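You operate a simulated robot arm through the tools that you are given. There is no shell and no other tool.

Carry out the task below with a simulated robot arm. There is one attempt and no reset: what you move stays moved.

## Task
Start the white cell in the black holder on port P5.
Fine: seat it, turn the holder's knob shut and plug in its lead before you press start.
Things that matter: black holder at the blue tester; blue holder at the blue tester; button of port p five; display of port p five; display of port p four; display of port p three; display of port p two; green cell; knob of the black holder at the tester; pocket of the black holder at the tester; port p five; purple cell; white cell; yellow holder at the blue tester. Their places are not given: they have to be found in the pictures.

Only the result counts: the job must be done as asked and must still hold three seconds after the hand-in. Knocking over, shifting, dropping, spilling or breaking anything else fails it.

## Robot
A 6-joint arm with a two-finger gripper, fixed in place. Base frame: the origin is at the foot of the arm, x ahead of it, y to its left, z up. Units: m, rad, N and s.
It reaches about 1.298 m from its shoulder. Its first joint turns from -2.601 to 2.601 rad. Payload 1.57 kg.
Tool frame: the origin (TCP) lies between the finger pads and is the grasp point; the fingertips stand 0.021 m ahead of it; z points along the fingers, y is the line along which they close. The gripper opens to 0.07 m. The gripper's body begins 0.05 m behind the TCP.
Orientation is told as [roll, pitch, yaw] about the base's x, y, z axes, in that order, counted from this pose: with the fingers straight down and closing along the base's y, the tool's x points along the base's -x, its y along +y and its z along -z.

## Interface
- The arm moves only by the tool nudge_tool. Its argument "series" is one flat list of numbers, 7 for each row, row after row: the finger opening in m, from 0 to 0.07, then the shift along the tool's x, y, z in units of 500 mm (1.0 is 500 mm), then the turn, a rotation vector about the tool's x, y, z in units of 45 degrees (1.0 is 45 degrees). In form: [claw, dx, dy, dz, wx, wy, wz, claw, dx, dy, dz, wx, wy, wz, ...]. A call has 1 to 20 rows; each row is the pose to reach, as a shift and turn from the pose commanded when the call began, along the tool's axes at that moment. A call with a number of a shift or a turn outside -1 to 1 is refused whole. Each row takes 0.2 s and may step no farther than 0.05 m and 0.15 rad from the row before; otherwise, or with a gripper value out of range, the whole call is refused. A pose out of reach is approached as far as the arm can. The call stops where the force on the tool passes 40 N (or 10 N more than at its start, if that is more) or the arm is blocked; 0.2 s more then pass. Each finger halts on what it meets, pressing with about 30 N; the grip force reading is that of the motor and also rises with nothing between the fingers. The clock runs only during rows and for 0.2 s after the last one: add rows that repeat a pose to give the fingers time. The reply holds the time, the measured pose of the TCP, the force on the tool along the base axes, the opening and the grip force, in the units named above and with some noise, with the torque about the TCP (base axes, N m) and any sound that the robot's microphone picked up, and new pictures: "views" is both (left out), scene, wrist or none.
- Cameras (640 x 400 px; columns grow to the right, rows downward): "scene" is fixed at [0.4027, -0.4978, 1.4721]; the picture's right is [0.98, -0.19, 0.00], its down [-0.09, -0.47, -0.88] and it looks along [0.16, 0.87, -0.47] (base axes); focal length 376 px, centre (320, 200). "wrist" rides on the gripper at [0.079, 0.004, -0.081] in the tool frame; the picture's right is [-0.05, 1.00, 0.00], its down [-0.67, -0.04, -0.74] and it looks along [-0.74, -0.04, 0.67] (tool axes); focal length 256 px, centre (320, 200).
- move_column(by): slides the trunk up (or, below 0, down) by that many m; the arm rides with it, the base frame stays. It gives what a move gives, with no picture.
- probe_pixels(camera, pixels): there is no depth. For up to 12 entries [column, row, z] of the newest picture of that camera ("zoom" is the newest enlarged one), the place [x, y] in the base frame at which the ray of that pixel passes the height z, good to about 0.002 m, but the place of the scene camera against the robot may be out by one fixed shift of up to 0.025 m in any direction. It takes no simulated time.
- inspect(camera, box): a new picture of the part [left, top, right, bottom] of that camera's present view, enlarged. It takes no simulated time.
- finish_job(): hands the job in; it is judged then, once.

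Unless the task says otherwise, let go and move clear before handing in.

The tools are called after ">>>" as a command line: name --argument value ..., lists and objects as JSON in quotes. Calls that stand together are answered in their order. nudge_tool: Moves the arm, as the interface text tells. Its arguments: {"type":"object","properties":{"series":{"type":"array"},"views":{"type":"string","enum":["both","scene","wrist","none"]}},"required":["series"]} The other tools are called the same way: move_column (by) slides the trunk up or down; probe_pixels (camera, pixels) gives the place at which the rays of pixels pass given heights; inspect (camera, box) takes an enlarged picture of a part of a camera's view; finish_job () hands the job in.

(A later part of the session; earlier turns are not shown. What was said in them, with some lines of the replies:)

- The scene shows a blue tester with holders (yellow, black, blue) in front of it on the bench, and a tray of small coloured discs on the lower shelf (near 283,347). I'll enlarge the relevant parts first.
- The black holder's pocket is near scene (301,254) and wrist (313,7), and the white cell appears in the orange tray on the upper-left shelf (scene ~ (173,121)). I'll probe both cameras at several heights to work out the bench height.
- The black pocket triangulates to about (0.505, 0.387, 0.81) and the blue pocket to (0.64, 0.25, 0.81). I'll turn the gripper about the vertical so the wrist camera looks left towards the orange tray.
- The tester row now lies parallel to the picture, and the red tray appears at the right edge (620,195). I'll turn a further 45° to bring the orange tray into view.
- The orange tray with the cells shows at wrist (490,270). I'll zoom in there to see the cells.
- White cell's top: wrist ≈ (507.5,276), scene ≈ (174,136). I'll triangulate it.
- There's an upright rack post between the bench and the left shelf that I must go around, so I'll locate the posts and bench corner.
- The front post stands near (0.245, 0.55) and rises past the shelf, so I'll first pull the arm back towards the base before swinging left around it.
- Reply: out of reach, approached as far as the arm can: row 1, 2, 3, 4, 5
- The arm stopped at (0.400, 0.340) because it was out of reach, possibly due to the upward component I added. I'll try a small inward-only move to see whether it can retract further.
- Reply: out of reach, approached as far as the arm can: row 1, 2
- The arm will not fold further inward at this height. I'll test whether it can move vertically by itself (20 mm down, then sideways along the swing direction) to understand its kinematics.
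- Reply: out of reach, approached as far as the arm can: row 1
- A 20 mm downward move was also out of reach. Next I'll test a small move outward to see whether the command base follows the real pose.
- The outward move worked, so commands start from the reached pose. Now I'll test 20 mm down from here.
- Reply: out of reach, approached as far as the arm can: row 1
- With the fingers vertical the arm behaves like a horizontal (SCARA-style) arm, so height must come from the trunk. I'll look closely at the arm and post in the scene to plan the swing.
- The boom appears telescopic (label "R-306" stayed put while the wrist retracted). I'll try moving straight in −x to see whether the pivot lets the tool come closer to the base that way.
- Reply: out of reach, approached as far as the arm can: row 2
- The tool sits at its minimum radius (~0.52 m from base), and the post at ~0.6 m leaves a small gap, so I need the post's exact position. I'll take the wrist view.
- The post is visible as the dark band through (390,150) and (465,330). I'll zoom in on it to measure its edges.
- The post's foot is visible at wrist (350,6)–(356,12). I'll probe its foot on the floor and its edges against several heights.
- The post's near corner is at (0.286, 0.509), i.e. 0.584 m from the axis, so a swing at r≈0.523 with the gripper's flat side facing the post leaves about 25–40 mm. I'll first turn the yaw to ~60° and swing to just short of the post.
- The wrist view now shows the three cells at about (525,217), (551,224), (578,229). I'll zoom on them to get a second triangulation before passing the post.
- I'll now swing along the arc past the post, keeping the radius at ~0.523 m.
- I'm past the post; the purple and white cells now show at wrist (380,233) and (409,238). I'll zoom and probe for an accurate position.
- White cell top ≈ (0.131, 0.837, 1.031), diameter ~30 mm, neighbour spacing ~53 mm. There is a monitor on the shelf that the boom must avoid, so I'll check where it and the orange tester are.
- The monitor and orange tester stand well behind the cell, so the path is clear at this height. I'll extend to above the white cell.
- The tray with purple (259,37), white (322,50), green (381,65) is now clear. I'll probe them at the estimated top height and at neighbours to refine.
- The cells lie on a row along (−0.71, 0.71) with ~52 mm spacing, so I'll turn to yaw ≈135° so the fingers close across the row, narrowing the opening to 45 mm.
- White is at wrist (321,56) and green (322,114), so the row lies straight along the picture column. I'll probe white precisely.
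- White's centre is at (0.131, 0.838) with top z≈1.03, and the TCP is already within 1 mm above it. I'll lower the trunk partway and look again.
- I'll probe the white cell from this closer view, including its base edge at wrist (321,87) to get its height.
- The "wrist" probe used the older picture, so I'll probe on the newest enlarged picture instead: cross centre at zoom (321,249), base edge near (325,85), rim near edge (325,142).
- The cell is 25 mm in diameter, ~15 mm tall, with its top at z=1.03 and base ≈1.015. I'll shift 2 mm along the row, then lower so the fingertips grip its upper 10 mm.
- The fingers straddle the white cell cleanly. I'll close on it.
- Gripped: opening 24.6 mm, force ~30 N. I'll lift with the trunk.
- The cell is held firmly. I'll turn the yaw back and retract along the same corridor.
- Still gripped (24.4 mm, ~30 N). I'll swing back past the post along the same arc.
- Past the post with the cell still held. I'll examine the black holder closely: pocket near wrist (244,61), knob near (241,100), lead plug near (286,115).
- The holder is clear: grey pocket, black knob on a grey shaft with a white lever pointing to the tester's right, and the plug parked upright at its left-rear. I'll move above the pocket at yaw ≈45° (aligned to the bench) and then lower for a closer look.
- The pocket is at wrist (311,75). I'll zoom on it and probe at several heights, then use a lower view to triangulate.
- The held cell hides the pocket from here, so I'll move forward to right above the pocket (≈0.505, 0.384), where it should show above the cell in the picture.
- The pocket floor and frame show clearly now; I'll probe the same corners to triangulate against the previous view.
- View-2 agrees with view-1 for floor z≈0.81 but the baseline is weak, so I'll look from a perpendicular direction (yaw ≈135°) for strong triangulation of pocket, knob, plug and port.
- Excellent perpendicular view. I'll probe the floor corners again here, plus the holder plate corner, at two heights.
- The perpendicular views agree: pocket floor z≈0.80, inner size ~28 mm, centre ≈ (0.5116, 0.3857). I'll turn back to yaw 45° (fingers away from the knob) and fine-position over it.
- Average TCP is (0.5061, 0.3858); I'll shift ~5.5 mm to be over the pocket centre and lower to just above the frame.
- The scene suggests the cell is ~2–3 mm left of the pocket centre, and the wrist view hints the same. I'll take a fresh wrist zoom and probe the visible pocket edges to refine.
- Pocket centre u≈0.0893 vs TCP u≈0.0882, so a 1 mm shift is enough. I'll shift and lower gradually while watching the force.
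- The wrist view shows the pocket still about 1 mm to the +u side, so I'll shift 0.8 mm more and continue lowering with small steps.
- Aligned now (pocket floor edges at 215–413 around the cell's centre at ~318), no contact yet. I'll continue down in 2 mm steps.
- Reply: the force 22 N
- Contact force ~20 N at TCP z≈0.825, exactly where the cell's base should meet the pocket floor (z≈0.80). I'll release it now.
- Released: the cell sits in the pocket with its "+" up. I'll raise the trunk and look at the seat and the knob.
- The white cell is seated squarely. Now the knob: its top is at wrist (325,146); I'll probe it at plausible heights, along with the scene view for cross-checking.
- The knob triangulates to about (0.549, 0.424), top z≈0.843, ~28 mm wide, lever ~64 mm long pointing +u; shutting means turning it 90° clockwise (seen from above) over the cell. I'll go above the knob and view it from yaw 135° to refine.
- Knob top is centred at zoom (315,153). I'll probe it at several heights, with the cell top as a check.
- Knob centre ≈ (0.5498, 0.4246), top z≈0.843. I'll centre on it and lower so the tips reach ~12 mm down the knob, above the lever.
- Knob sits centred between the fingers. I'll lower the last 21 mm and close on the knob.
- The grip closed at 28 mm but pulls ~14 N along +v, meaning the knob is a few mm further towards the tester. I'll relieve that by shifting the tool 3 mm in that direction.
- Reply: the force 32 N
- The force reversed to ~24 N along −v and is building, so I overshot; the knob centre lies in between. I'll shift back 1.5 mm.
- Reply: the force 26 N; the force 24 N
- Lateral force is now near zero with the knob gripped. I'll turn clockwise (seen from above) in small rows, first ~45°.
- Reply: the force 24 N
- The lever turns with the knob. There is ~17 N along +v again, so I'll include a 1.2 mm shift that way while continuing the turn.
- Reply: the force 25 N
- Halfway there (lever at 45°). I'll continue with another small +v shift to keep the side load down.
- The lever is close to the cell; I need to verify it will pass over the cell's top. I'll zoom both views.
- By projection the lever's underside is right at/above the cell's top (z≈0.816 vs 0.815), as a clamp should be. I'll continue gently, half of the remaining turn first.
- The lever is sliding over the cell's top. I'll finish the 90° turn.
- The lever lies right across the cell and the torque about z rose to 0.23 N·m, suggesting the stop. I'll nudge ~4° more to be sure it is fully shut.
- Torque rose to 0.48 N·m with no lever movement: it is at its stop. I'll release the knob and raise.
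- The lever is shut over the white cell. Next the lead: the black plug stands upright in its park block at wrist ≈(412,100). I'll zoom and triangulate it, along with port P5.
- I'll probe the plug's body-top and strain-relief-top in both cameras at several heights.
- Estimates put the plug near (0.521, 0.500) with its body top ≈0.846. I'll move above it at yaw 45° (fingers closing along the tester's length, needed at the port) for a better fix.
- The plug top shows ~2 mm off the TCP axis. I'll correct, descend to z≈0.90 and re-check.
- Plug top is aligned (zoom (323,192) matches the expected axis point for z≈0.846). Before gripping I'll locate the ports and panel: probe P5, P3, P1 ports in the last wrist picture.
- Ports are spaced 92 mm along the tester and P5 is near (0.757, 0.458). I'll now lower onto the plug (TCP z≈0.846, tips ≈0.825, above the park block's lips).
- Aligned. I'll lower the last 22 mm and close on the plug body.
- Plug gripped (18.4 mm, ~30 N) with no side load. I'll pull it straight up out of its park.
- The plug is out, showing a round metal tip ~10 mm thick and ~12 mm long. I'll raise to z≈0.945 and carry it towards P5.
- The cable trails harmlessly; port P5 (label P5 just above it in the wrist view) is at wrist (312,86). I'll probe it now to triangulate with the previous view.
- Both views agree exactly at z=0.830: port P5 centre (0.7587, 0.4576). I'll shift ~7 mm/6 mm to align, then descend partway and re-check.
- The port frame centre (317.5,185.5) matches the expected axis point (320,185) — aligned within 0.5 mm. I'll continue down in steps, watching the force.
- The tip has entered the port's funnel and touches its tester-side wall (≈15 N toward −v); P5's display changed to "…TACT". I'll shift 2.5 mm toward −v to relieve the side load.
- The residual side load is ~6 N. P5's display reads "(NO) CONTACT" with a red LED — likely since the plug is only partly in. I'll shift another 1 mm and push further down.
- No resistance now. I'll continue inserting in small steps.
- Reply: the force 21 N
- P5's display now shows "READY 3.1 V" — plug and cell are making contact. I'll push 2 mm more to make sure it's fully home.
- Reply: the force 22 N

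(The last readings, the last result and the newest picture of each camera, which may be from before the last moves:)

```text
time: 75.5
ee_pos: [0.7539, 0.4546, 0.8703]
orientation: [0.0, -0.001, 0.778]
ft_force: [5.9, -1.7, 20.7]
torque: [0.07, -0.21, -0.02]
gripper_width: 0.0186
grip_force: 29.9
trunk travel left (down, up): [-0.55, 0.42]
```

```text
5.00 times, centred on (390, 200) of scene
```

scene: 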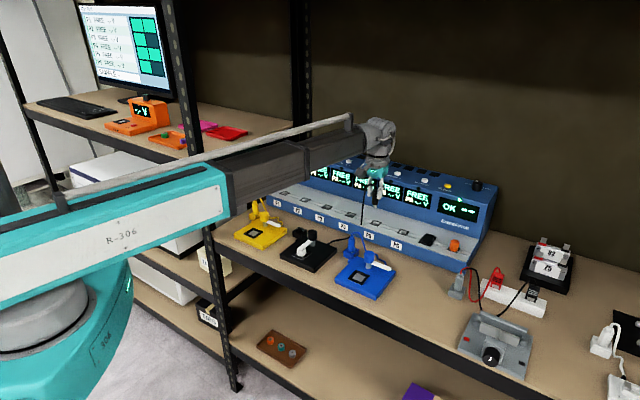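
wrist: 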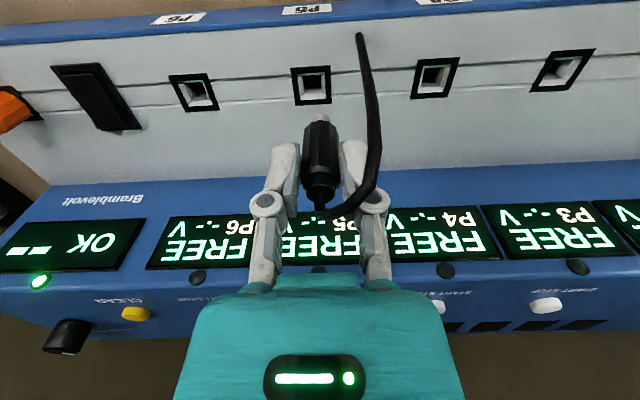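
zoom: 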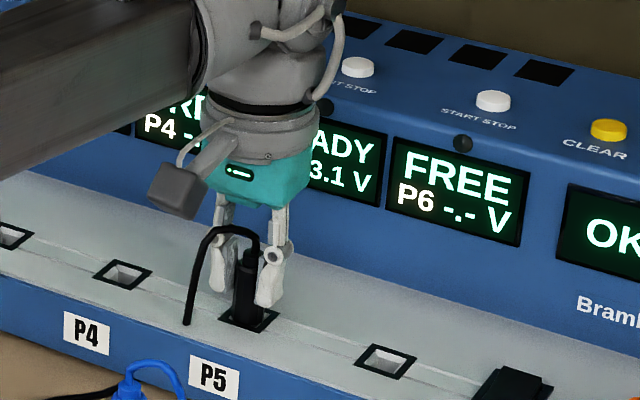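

Force stayed ~20 N as the fingers slid slightly, so the plug is home. I'll release and raise clear.

>>> nudge_tool --series '[0.025, 0, 0, 0, 0, 0, 0, 0.035, 0, 0, 0, 0, 0, 0, 0.045, 0, 0, 0, 0, 0, 0]' --views "none"

>>> move_column --by 0.12

>>> nudge_tool --series '[0.045, 0, 0, 0, 0, 0, 0]' --views "both"

>>> inspect --camera "scene" --box '[280, 140, 480, 265]'

```text
time: 76.3
ee_pos: [0.7556, 0.4555, 0.8677]
orientation: [-0.001, 0.0, 0.776]
ft_force: [0.1, -0.2, 0.0]
torque: [0.02, 0.01, 0.01]
gripper_width: 0.0448
grip_force: 0.1
trunk travel left (down, up): [-0.55, 0.42]
```

```text
time: 77.8
ee_pos: [0.7557, 0.4558, 0.9884]
orientation: [-0.001, 0.0, 0.775]
ft_force: [-1.2, 0.0, 0.9]
torque: [0.02, -0.01, -0.01]
gripper_width: 0.0447
grip_force: 0.1
trunk travel left (down, up): [-0.67, 0.3]
```

```text
time: 78.2
ee_pos: [0.7562, 0.4559, 0.9887]
orientation: [0.0, 0.0, 0.777]
ft_force: [0.4, 0.3, 0.2]
torque: [-0.01, 0.01, -0.03]
gripper_width: 0.0452
grip_force: 0.0
trunk travel left (down, up): [-0.67, 0.3]
```

scene: 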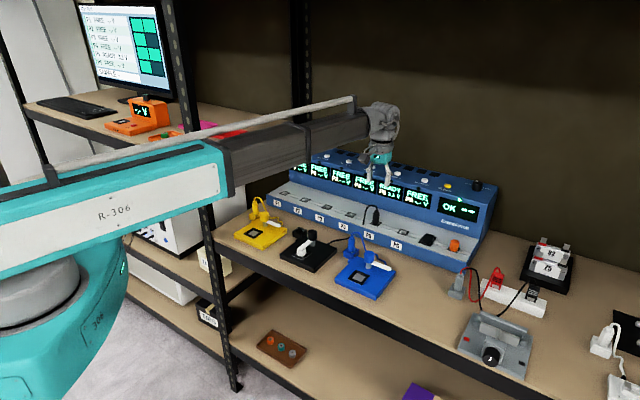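
wrist: 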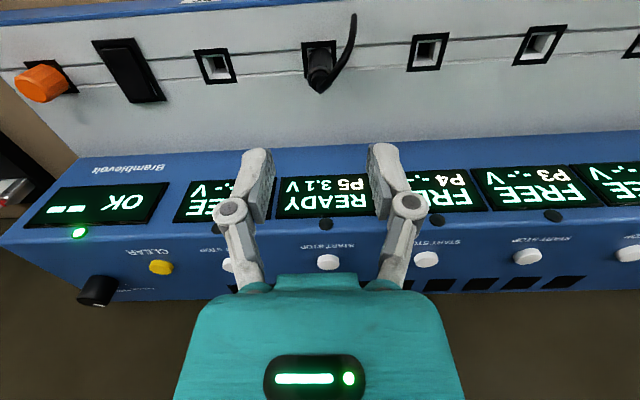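

```text
3.20 times, centred on (380, 202) of scene
```

zoom: 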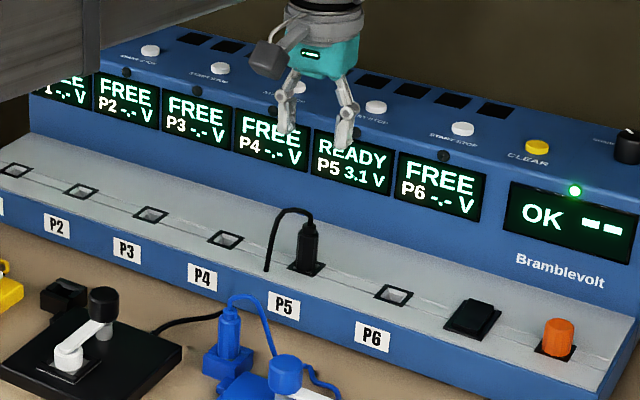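

P5 reads "READY 3.1 V", others still "FREE". The P5 start button is directly behind its display at wrist (328,262); I'll triangulate it.

>>> inspect --camera "wrist" --box '[256, 160, 400, 280]'

>>> probe_pixels --camera "wrist" --pixels '[[328, 262, 0.9], [328, 262, 0.92], [328, 262, 0.93], [328, 262, 0.94], [328, 262, 0.95]]'

>>> probe_pixels --camera "scene" --pixels '[[397.5, 173.2, 0.9], [397.5, 173.2, 0.92], [397.5, 173.2, 0.93], [397.5, 173.2, 0.94]]'

```text
3.33 times, centred on (328, 220) of wrist
```

zoom: 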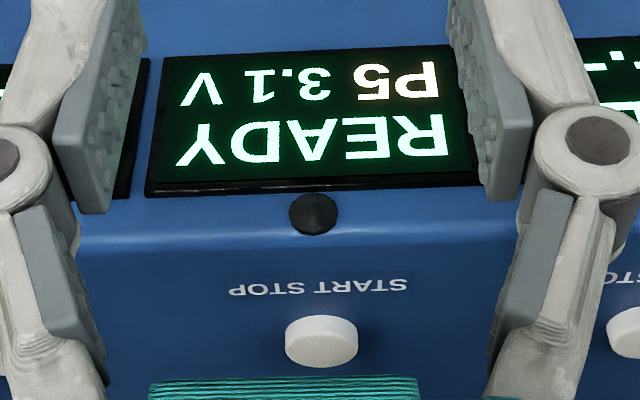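

```text
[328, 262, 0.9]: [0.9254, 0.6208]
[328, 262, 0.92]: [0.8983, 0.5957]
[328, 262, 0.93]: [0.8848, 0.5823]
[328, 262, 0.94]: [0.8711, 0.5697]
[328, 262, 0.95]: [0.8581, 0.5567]
```

```text
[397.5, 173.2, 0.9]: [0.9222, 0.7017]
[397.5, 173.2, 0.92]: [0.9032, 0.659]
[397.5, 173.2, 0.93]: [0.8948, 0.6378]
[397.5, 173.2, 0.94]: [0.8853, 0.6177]
```

The fits suggest the button's top near (0.851, 0.55, 0.955). I'll raise the trunk 0.1 m, close the fingers, and move above it for a precise second view.

>>> move_column --by 0.1

>>> nudge_tool --series '[0.02, -0.07, 0, 0, 0, 0, 0, 0.0, -0.14, 0, 0, 0, 0, 0, 0.0, -0.21, 0, 0, 0, 0, 0, 0.0, -0.267, 0, 0, 0, 0, 0, 0.0, -0.267, 0, 0, 0, 0, 0]' --views "both"

>>> inspect --camera "wrist" --box '[240, 30, 400, 150]'

```text
time: 79.5
ee_pos: [0.7567, 0.4543, 1.0873]
orientation: [0.001, 0.0, 0.777]
ft_force: [-0.3, 0.9, 0.1]
torque: [0.0, -0.03, -0.03]
gripper_width: 0.0449
grip_force: 0.0
trunk travel left (down, up): [-0.77, 0.2]
```

```text
time: 80.7
ee_pos: [0.851, 0.5487, 1.0888]
orientation: [0.0, 0.0, 0.777]
ft_force: [-0.6, 0.2, -0.4]
torque: [0.01, 0.06, -0.02]
gripper_width: 0.0001
grip_force: 28.9
trunk travel left (down, up): [-0.77, 0.2]
```

scene: 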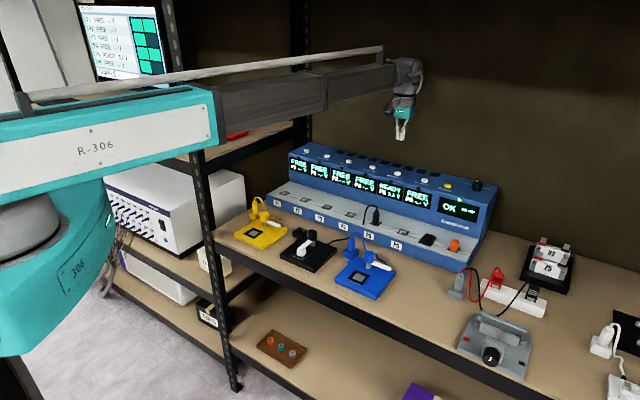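
wrist: 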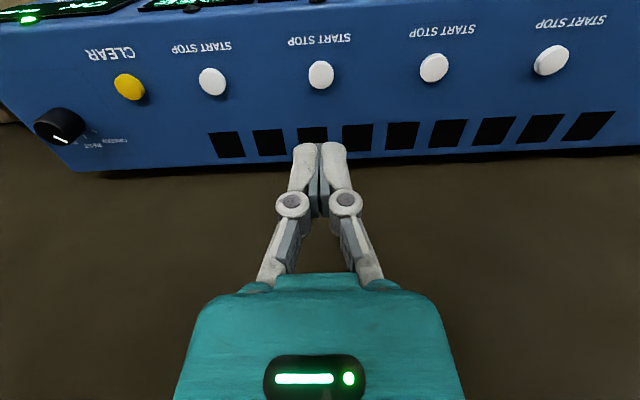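

```text
3.33 times, centred on (320, 90) of wrist
```

zoom: 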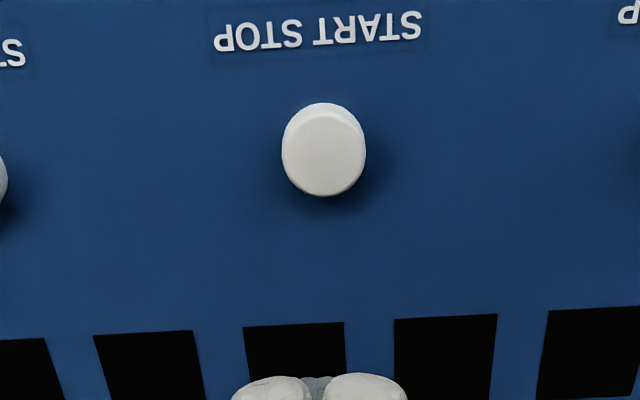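

The P5 button (between P6's and P4's, right of CLEAR in label order) is at wrist (321,75). I'll probe it here to intersect with the previous ray.

>>> probe_pixels --camera "wrist" --pixels '[[321.2, 75, 0.92], [321.2, 75, 0.93], [321.2, 75, 0.94], [321.2, 75, 0.95], [321.2, 75, 0.96], [308.5, 75, 0.94], [334, 75, 0.94]]'

```text
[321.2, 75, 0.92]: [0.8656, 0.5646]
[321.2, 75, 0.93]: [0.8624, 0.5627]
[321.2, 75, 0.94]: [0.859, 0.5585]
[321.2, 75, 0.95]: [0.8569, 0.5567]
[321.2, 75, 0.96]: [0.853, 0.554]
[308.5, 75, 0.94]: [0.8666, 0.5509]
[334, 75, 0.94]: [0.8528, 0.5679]
```

Rays intersect at z≈0.950: button top at (0.857, 0.5565), ~22 mm wide. I'll centre over it and lower to ~12 mm above.

>>> nudge_tool --series '[0.0, -0.0194, 0.0028, 0, 0, 0, 0, 0.0, -0.0194, 0.0028, 0, 0, 0, 0]' --views "none"

>>> move_column --by -0.105

>>> inspect --camera "wrist" --box '[224, 80, 416, 200]'

>>> inspect --camera "scene" --box '[350, 135, 450, 215]'

```text
time: 81.3
ee_pos: [0.8566, 0.5572, 1.0891]
orientation: [0.001, 0.0, 0.778]
ft_force: [-0.3, 0.2, -0.6]
torque: [0.01, 0.04, -0.04]
gripper_width: 0.0
grip_force: 28.9
trunk travel left (down, up): [-0.77, 0.2]
```

```text
time: 82.7
ee_pos: [0.8575, 0.5568, 0.9834]
orientation: [0.001, 0.002, 0.777]
ft_force: [0.6, -0.5, 0.0]
torque: [0.0, 0.04, 0.01]
gripper_width: 0.0
grip_force: 28.6
trunk travel left (down, up): [-0.665, 0.305]
```

```text
3.33 times, centred on (320, 140) of wrist
```

zoom: 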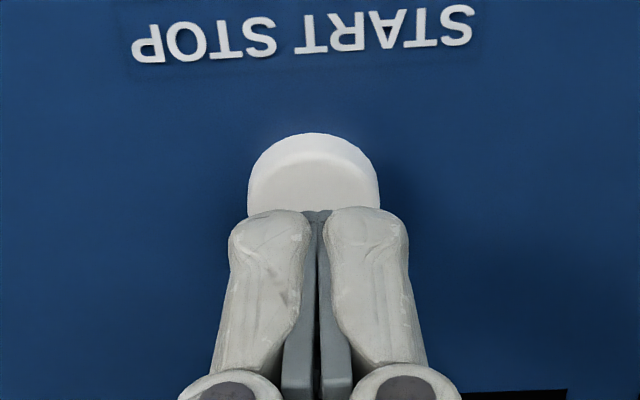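

```text
5.00 times, centred on (400, 175) of scene
```

zoom: 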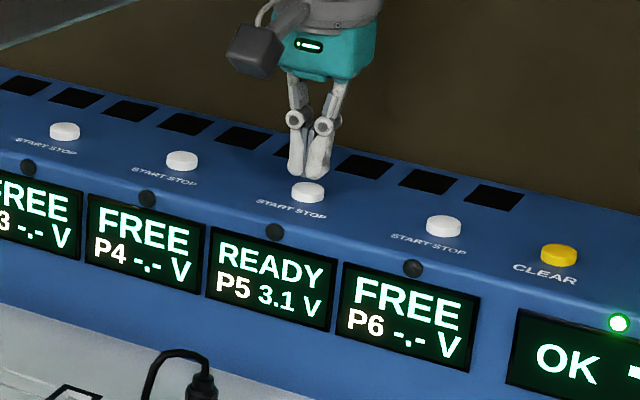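

The closed fingertips are right above P5's button. I'll lower in small steps to press once.

>>> move_column --by -0.009

>>> move_column --by -0.003

>>> inspect --camera "scene" --box '[350, 135, 450, 215]'

```text
time: 83.2
ee_pos: [0.8563, 0.5571, 0.974]
orientation: [-0.001, 0.0, 0.777]
ft_force: [-0.6, 0.3, 0.6]
torque: [-0.01, 0.0, -0.03]
gripper_width: 0.0
grip_force: 28.0
trunk travel left (down, up): [-0.656, 0.314]
```

```text
time: 83.8
ee_pos: [0.8566, 0.5572, 0.9715]
orientation: [0.0, 0.0, 0.776]
ft_force: [1.0, 0.4, 2.1]
torque: [-0.04, 0.02, 0.0]
gripper_width: 0.0061
grip_force: 28.6
trunk travel left (down, up): [-0.653, 0.317]
heard: click
```

```text
5.00 times, centred on (400, 175) of scene
```

zoom: 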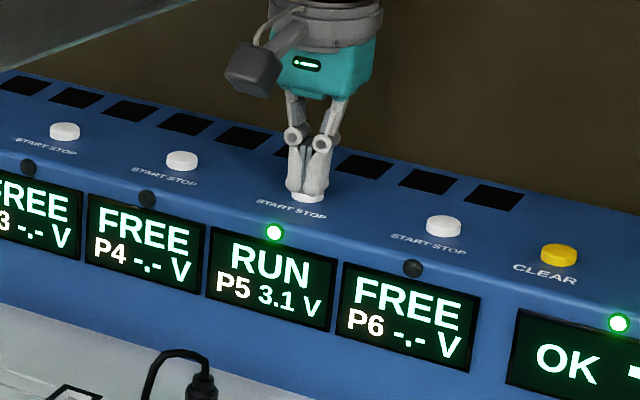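

A click was heard and P5's display now shows "RUN 3.1 V" with a green LED. I'll raise straight off the button and move clear.

>>> move_column --by 0.12

>>> nudge_tool --series '[0.02, 0.08, 0, 0, 0, 0, 0, 0.02, 0.16, 0, 0, 0, 0, 0, 0.02, 0.24, 0, 0, 0, 0, 0, 0.02, 0.32, 0, 0, 0, 0, 0, 0.02, 0.4, 0, 0, 0, 0, 0, 0.02, 0.48, 0, 0, 0, 0, 0]' --views "both"

>>> inspect --camera "scene" --box '[280, 140, 480, 265]'

>>> inspect --camera "scene" --box '[230, 190, 400, 300]'

>>> inspect --camera "scene" --box '[80, 80, 260, 170]'

```text
time: 85.3
ee_pos: [0.8569, 0.5565, 1.09]
orientation: [0.001, 0.0, 0.778]
ft_force: [0.6, -0.1, -0.3]
torque: [0.0, 0.0, 0.02]
gripper_width: 0.0002
grip_force: 29.0
trunk travel left (down, up): [-0.773, 0.197]
```

```text
time: 86.7
ee_pos: [0.6848, 0.3883, 1.093]
orientation: [-0.001, -0.001, 0.778]
ft_force: [0.0, -0.2, 0.4]
torque: [-0.04, -0.03, 0.02]
gripper_width: 0.0198
grip_force: 0.0
trunk travel left (down, up): [-0.773, 0.197]
```

scene: 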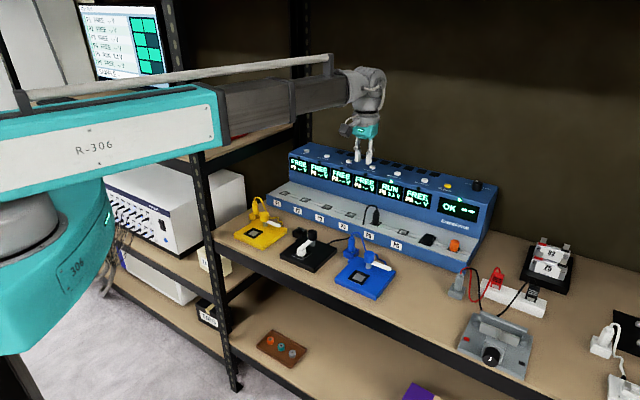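
wrist: 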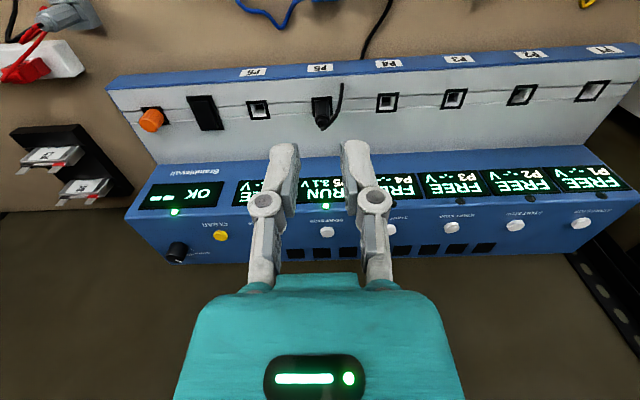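

```text
3.20 times, centred on (380, 202) of scene
```

zoom: 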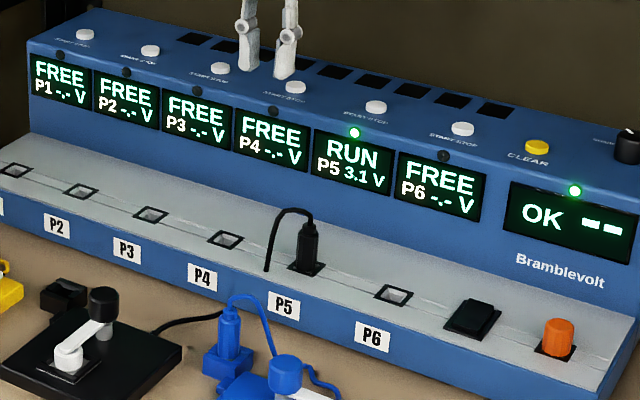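

```text
3.64 times, centred on (315, 245) of scene
```

zoom: 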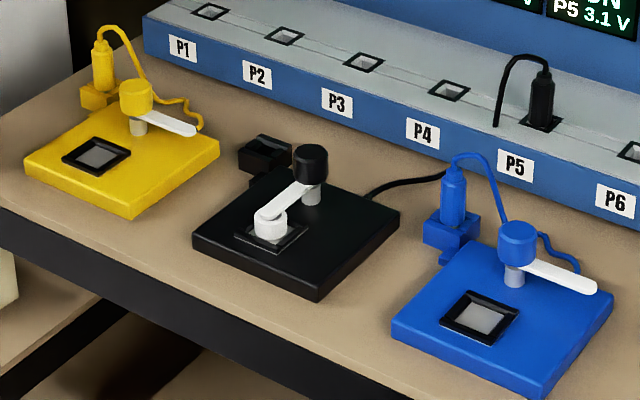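

```text
3.56 times, centred on (170, 125) of scene
```

zoom: 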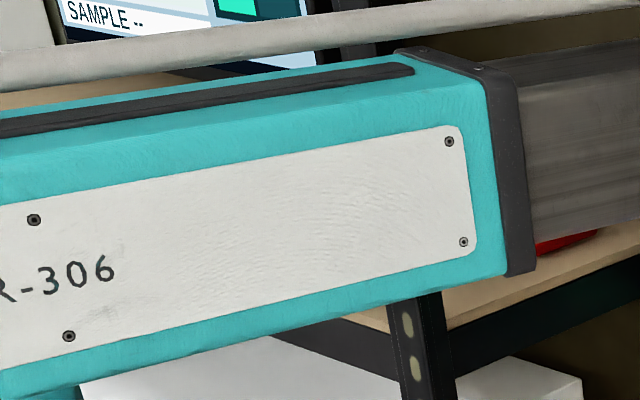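

P5 shows "RUN 3.1 V" with its green LED, the lever is shut on the white cell, the lead is in P5 and all other ports still read "FREE". I'll wait a couple of seconds to confirm it holds.

>>> nudge_tool --series '[0.02, 0, 0, 0, 0, 0, 0, 0.02, 0, 0, 0, 0, 0, 0, 0.02, 0, 0, 0, 0, 0, 0, 0.02, 0, 0, 0, 0, 0, 0, 0.02, 0, 0, 0, 0, 0, 0, 0.02, 0, 0, 0, 0, 0, 0, 0.02, 0, 0, 0, 0, 0, 0, 0.02, 0, 0, 0, 0, 0, 0, 0.02, 0, 0, 0, 0, 0, 0, 0.02, 0, 0, 0, 0, 0, 0, 0.02, 0, 0, 0, 0, 0, 0, 0.02, 0, 0, 0, 0, 0, 0, 0.02, 0, 0, 0, 0, 0, 0, 0.02, 0, 0, 0, 0, 0, 0, 0.02, 0, 0, 0, 0, 0, 0]' --views "scene"

>>> inspect --camera "scene" --box '[280, 140, 480, 265]'

```text
time: 89.9
ee_pos: [0.6851, 0.389, 1.0913]
orientation: [0.001, 0.0, 0.777]
ft_force: [-0.4, 0.6, 0.7]
torque: [-0.01, 0.02, -0.02]
gripper_width: 0.0201
grip_force: 0.0
trunk travel left (down, up): [-0.773, 0.197]
```

scene: 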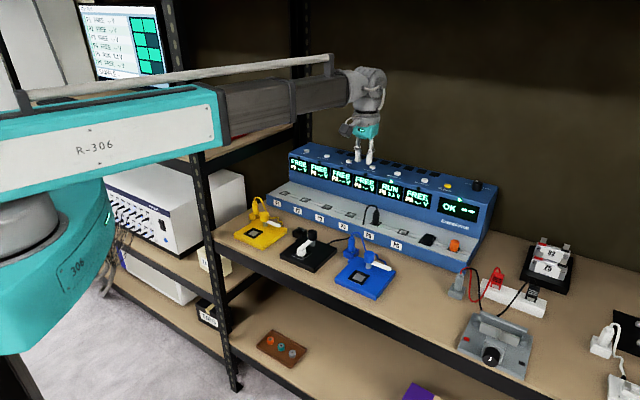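

```text
3.20 times, centred on (380, 202) of scene
```

zoom: 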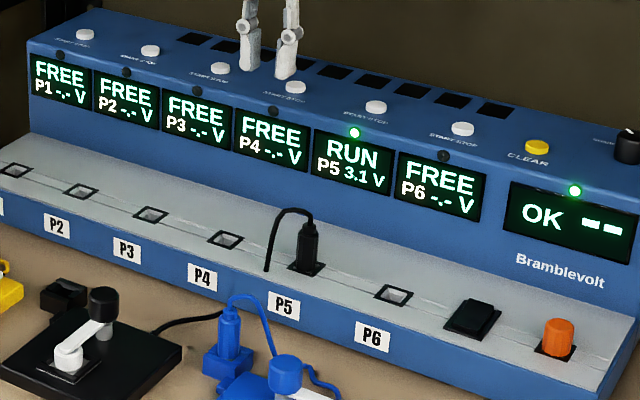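

After three more seconds P5 still shows "RUN 3.1 V", its LED is green, and the gripper is empty and clear of everything. I'll hand the job in.

>>> finish_job

```text
The job is handed in.
```

The white cell is running on port P5: its display shows "RUN 3.1 V" with a green LED, and it still did three seconds after I moved the arm clear. I then handed the job in; no verdict has come back.

- **Cell:** it sits in the black holder's pocket with its "+" side up.
- **Knob:** I turned it 90° until it stopped, so the white lever lies across the cell.
- **Lead:** the black plug is in port P5, which read "READY 3.1 V" before I pressed start.
- **Start:** I pressed P5's button once and heard one click.

P1 to P4 and P6 still read "FREE". The yellow and blue holders look undisturbed. The arm hid the orange tray at the end, so I could not confirm the green and purple cells in the final pictures. Nothing touched them when I lifted the white cell out from between them.
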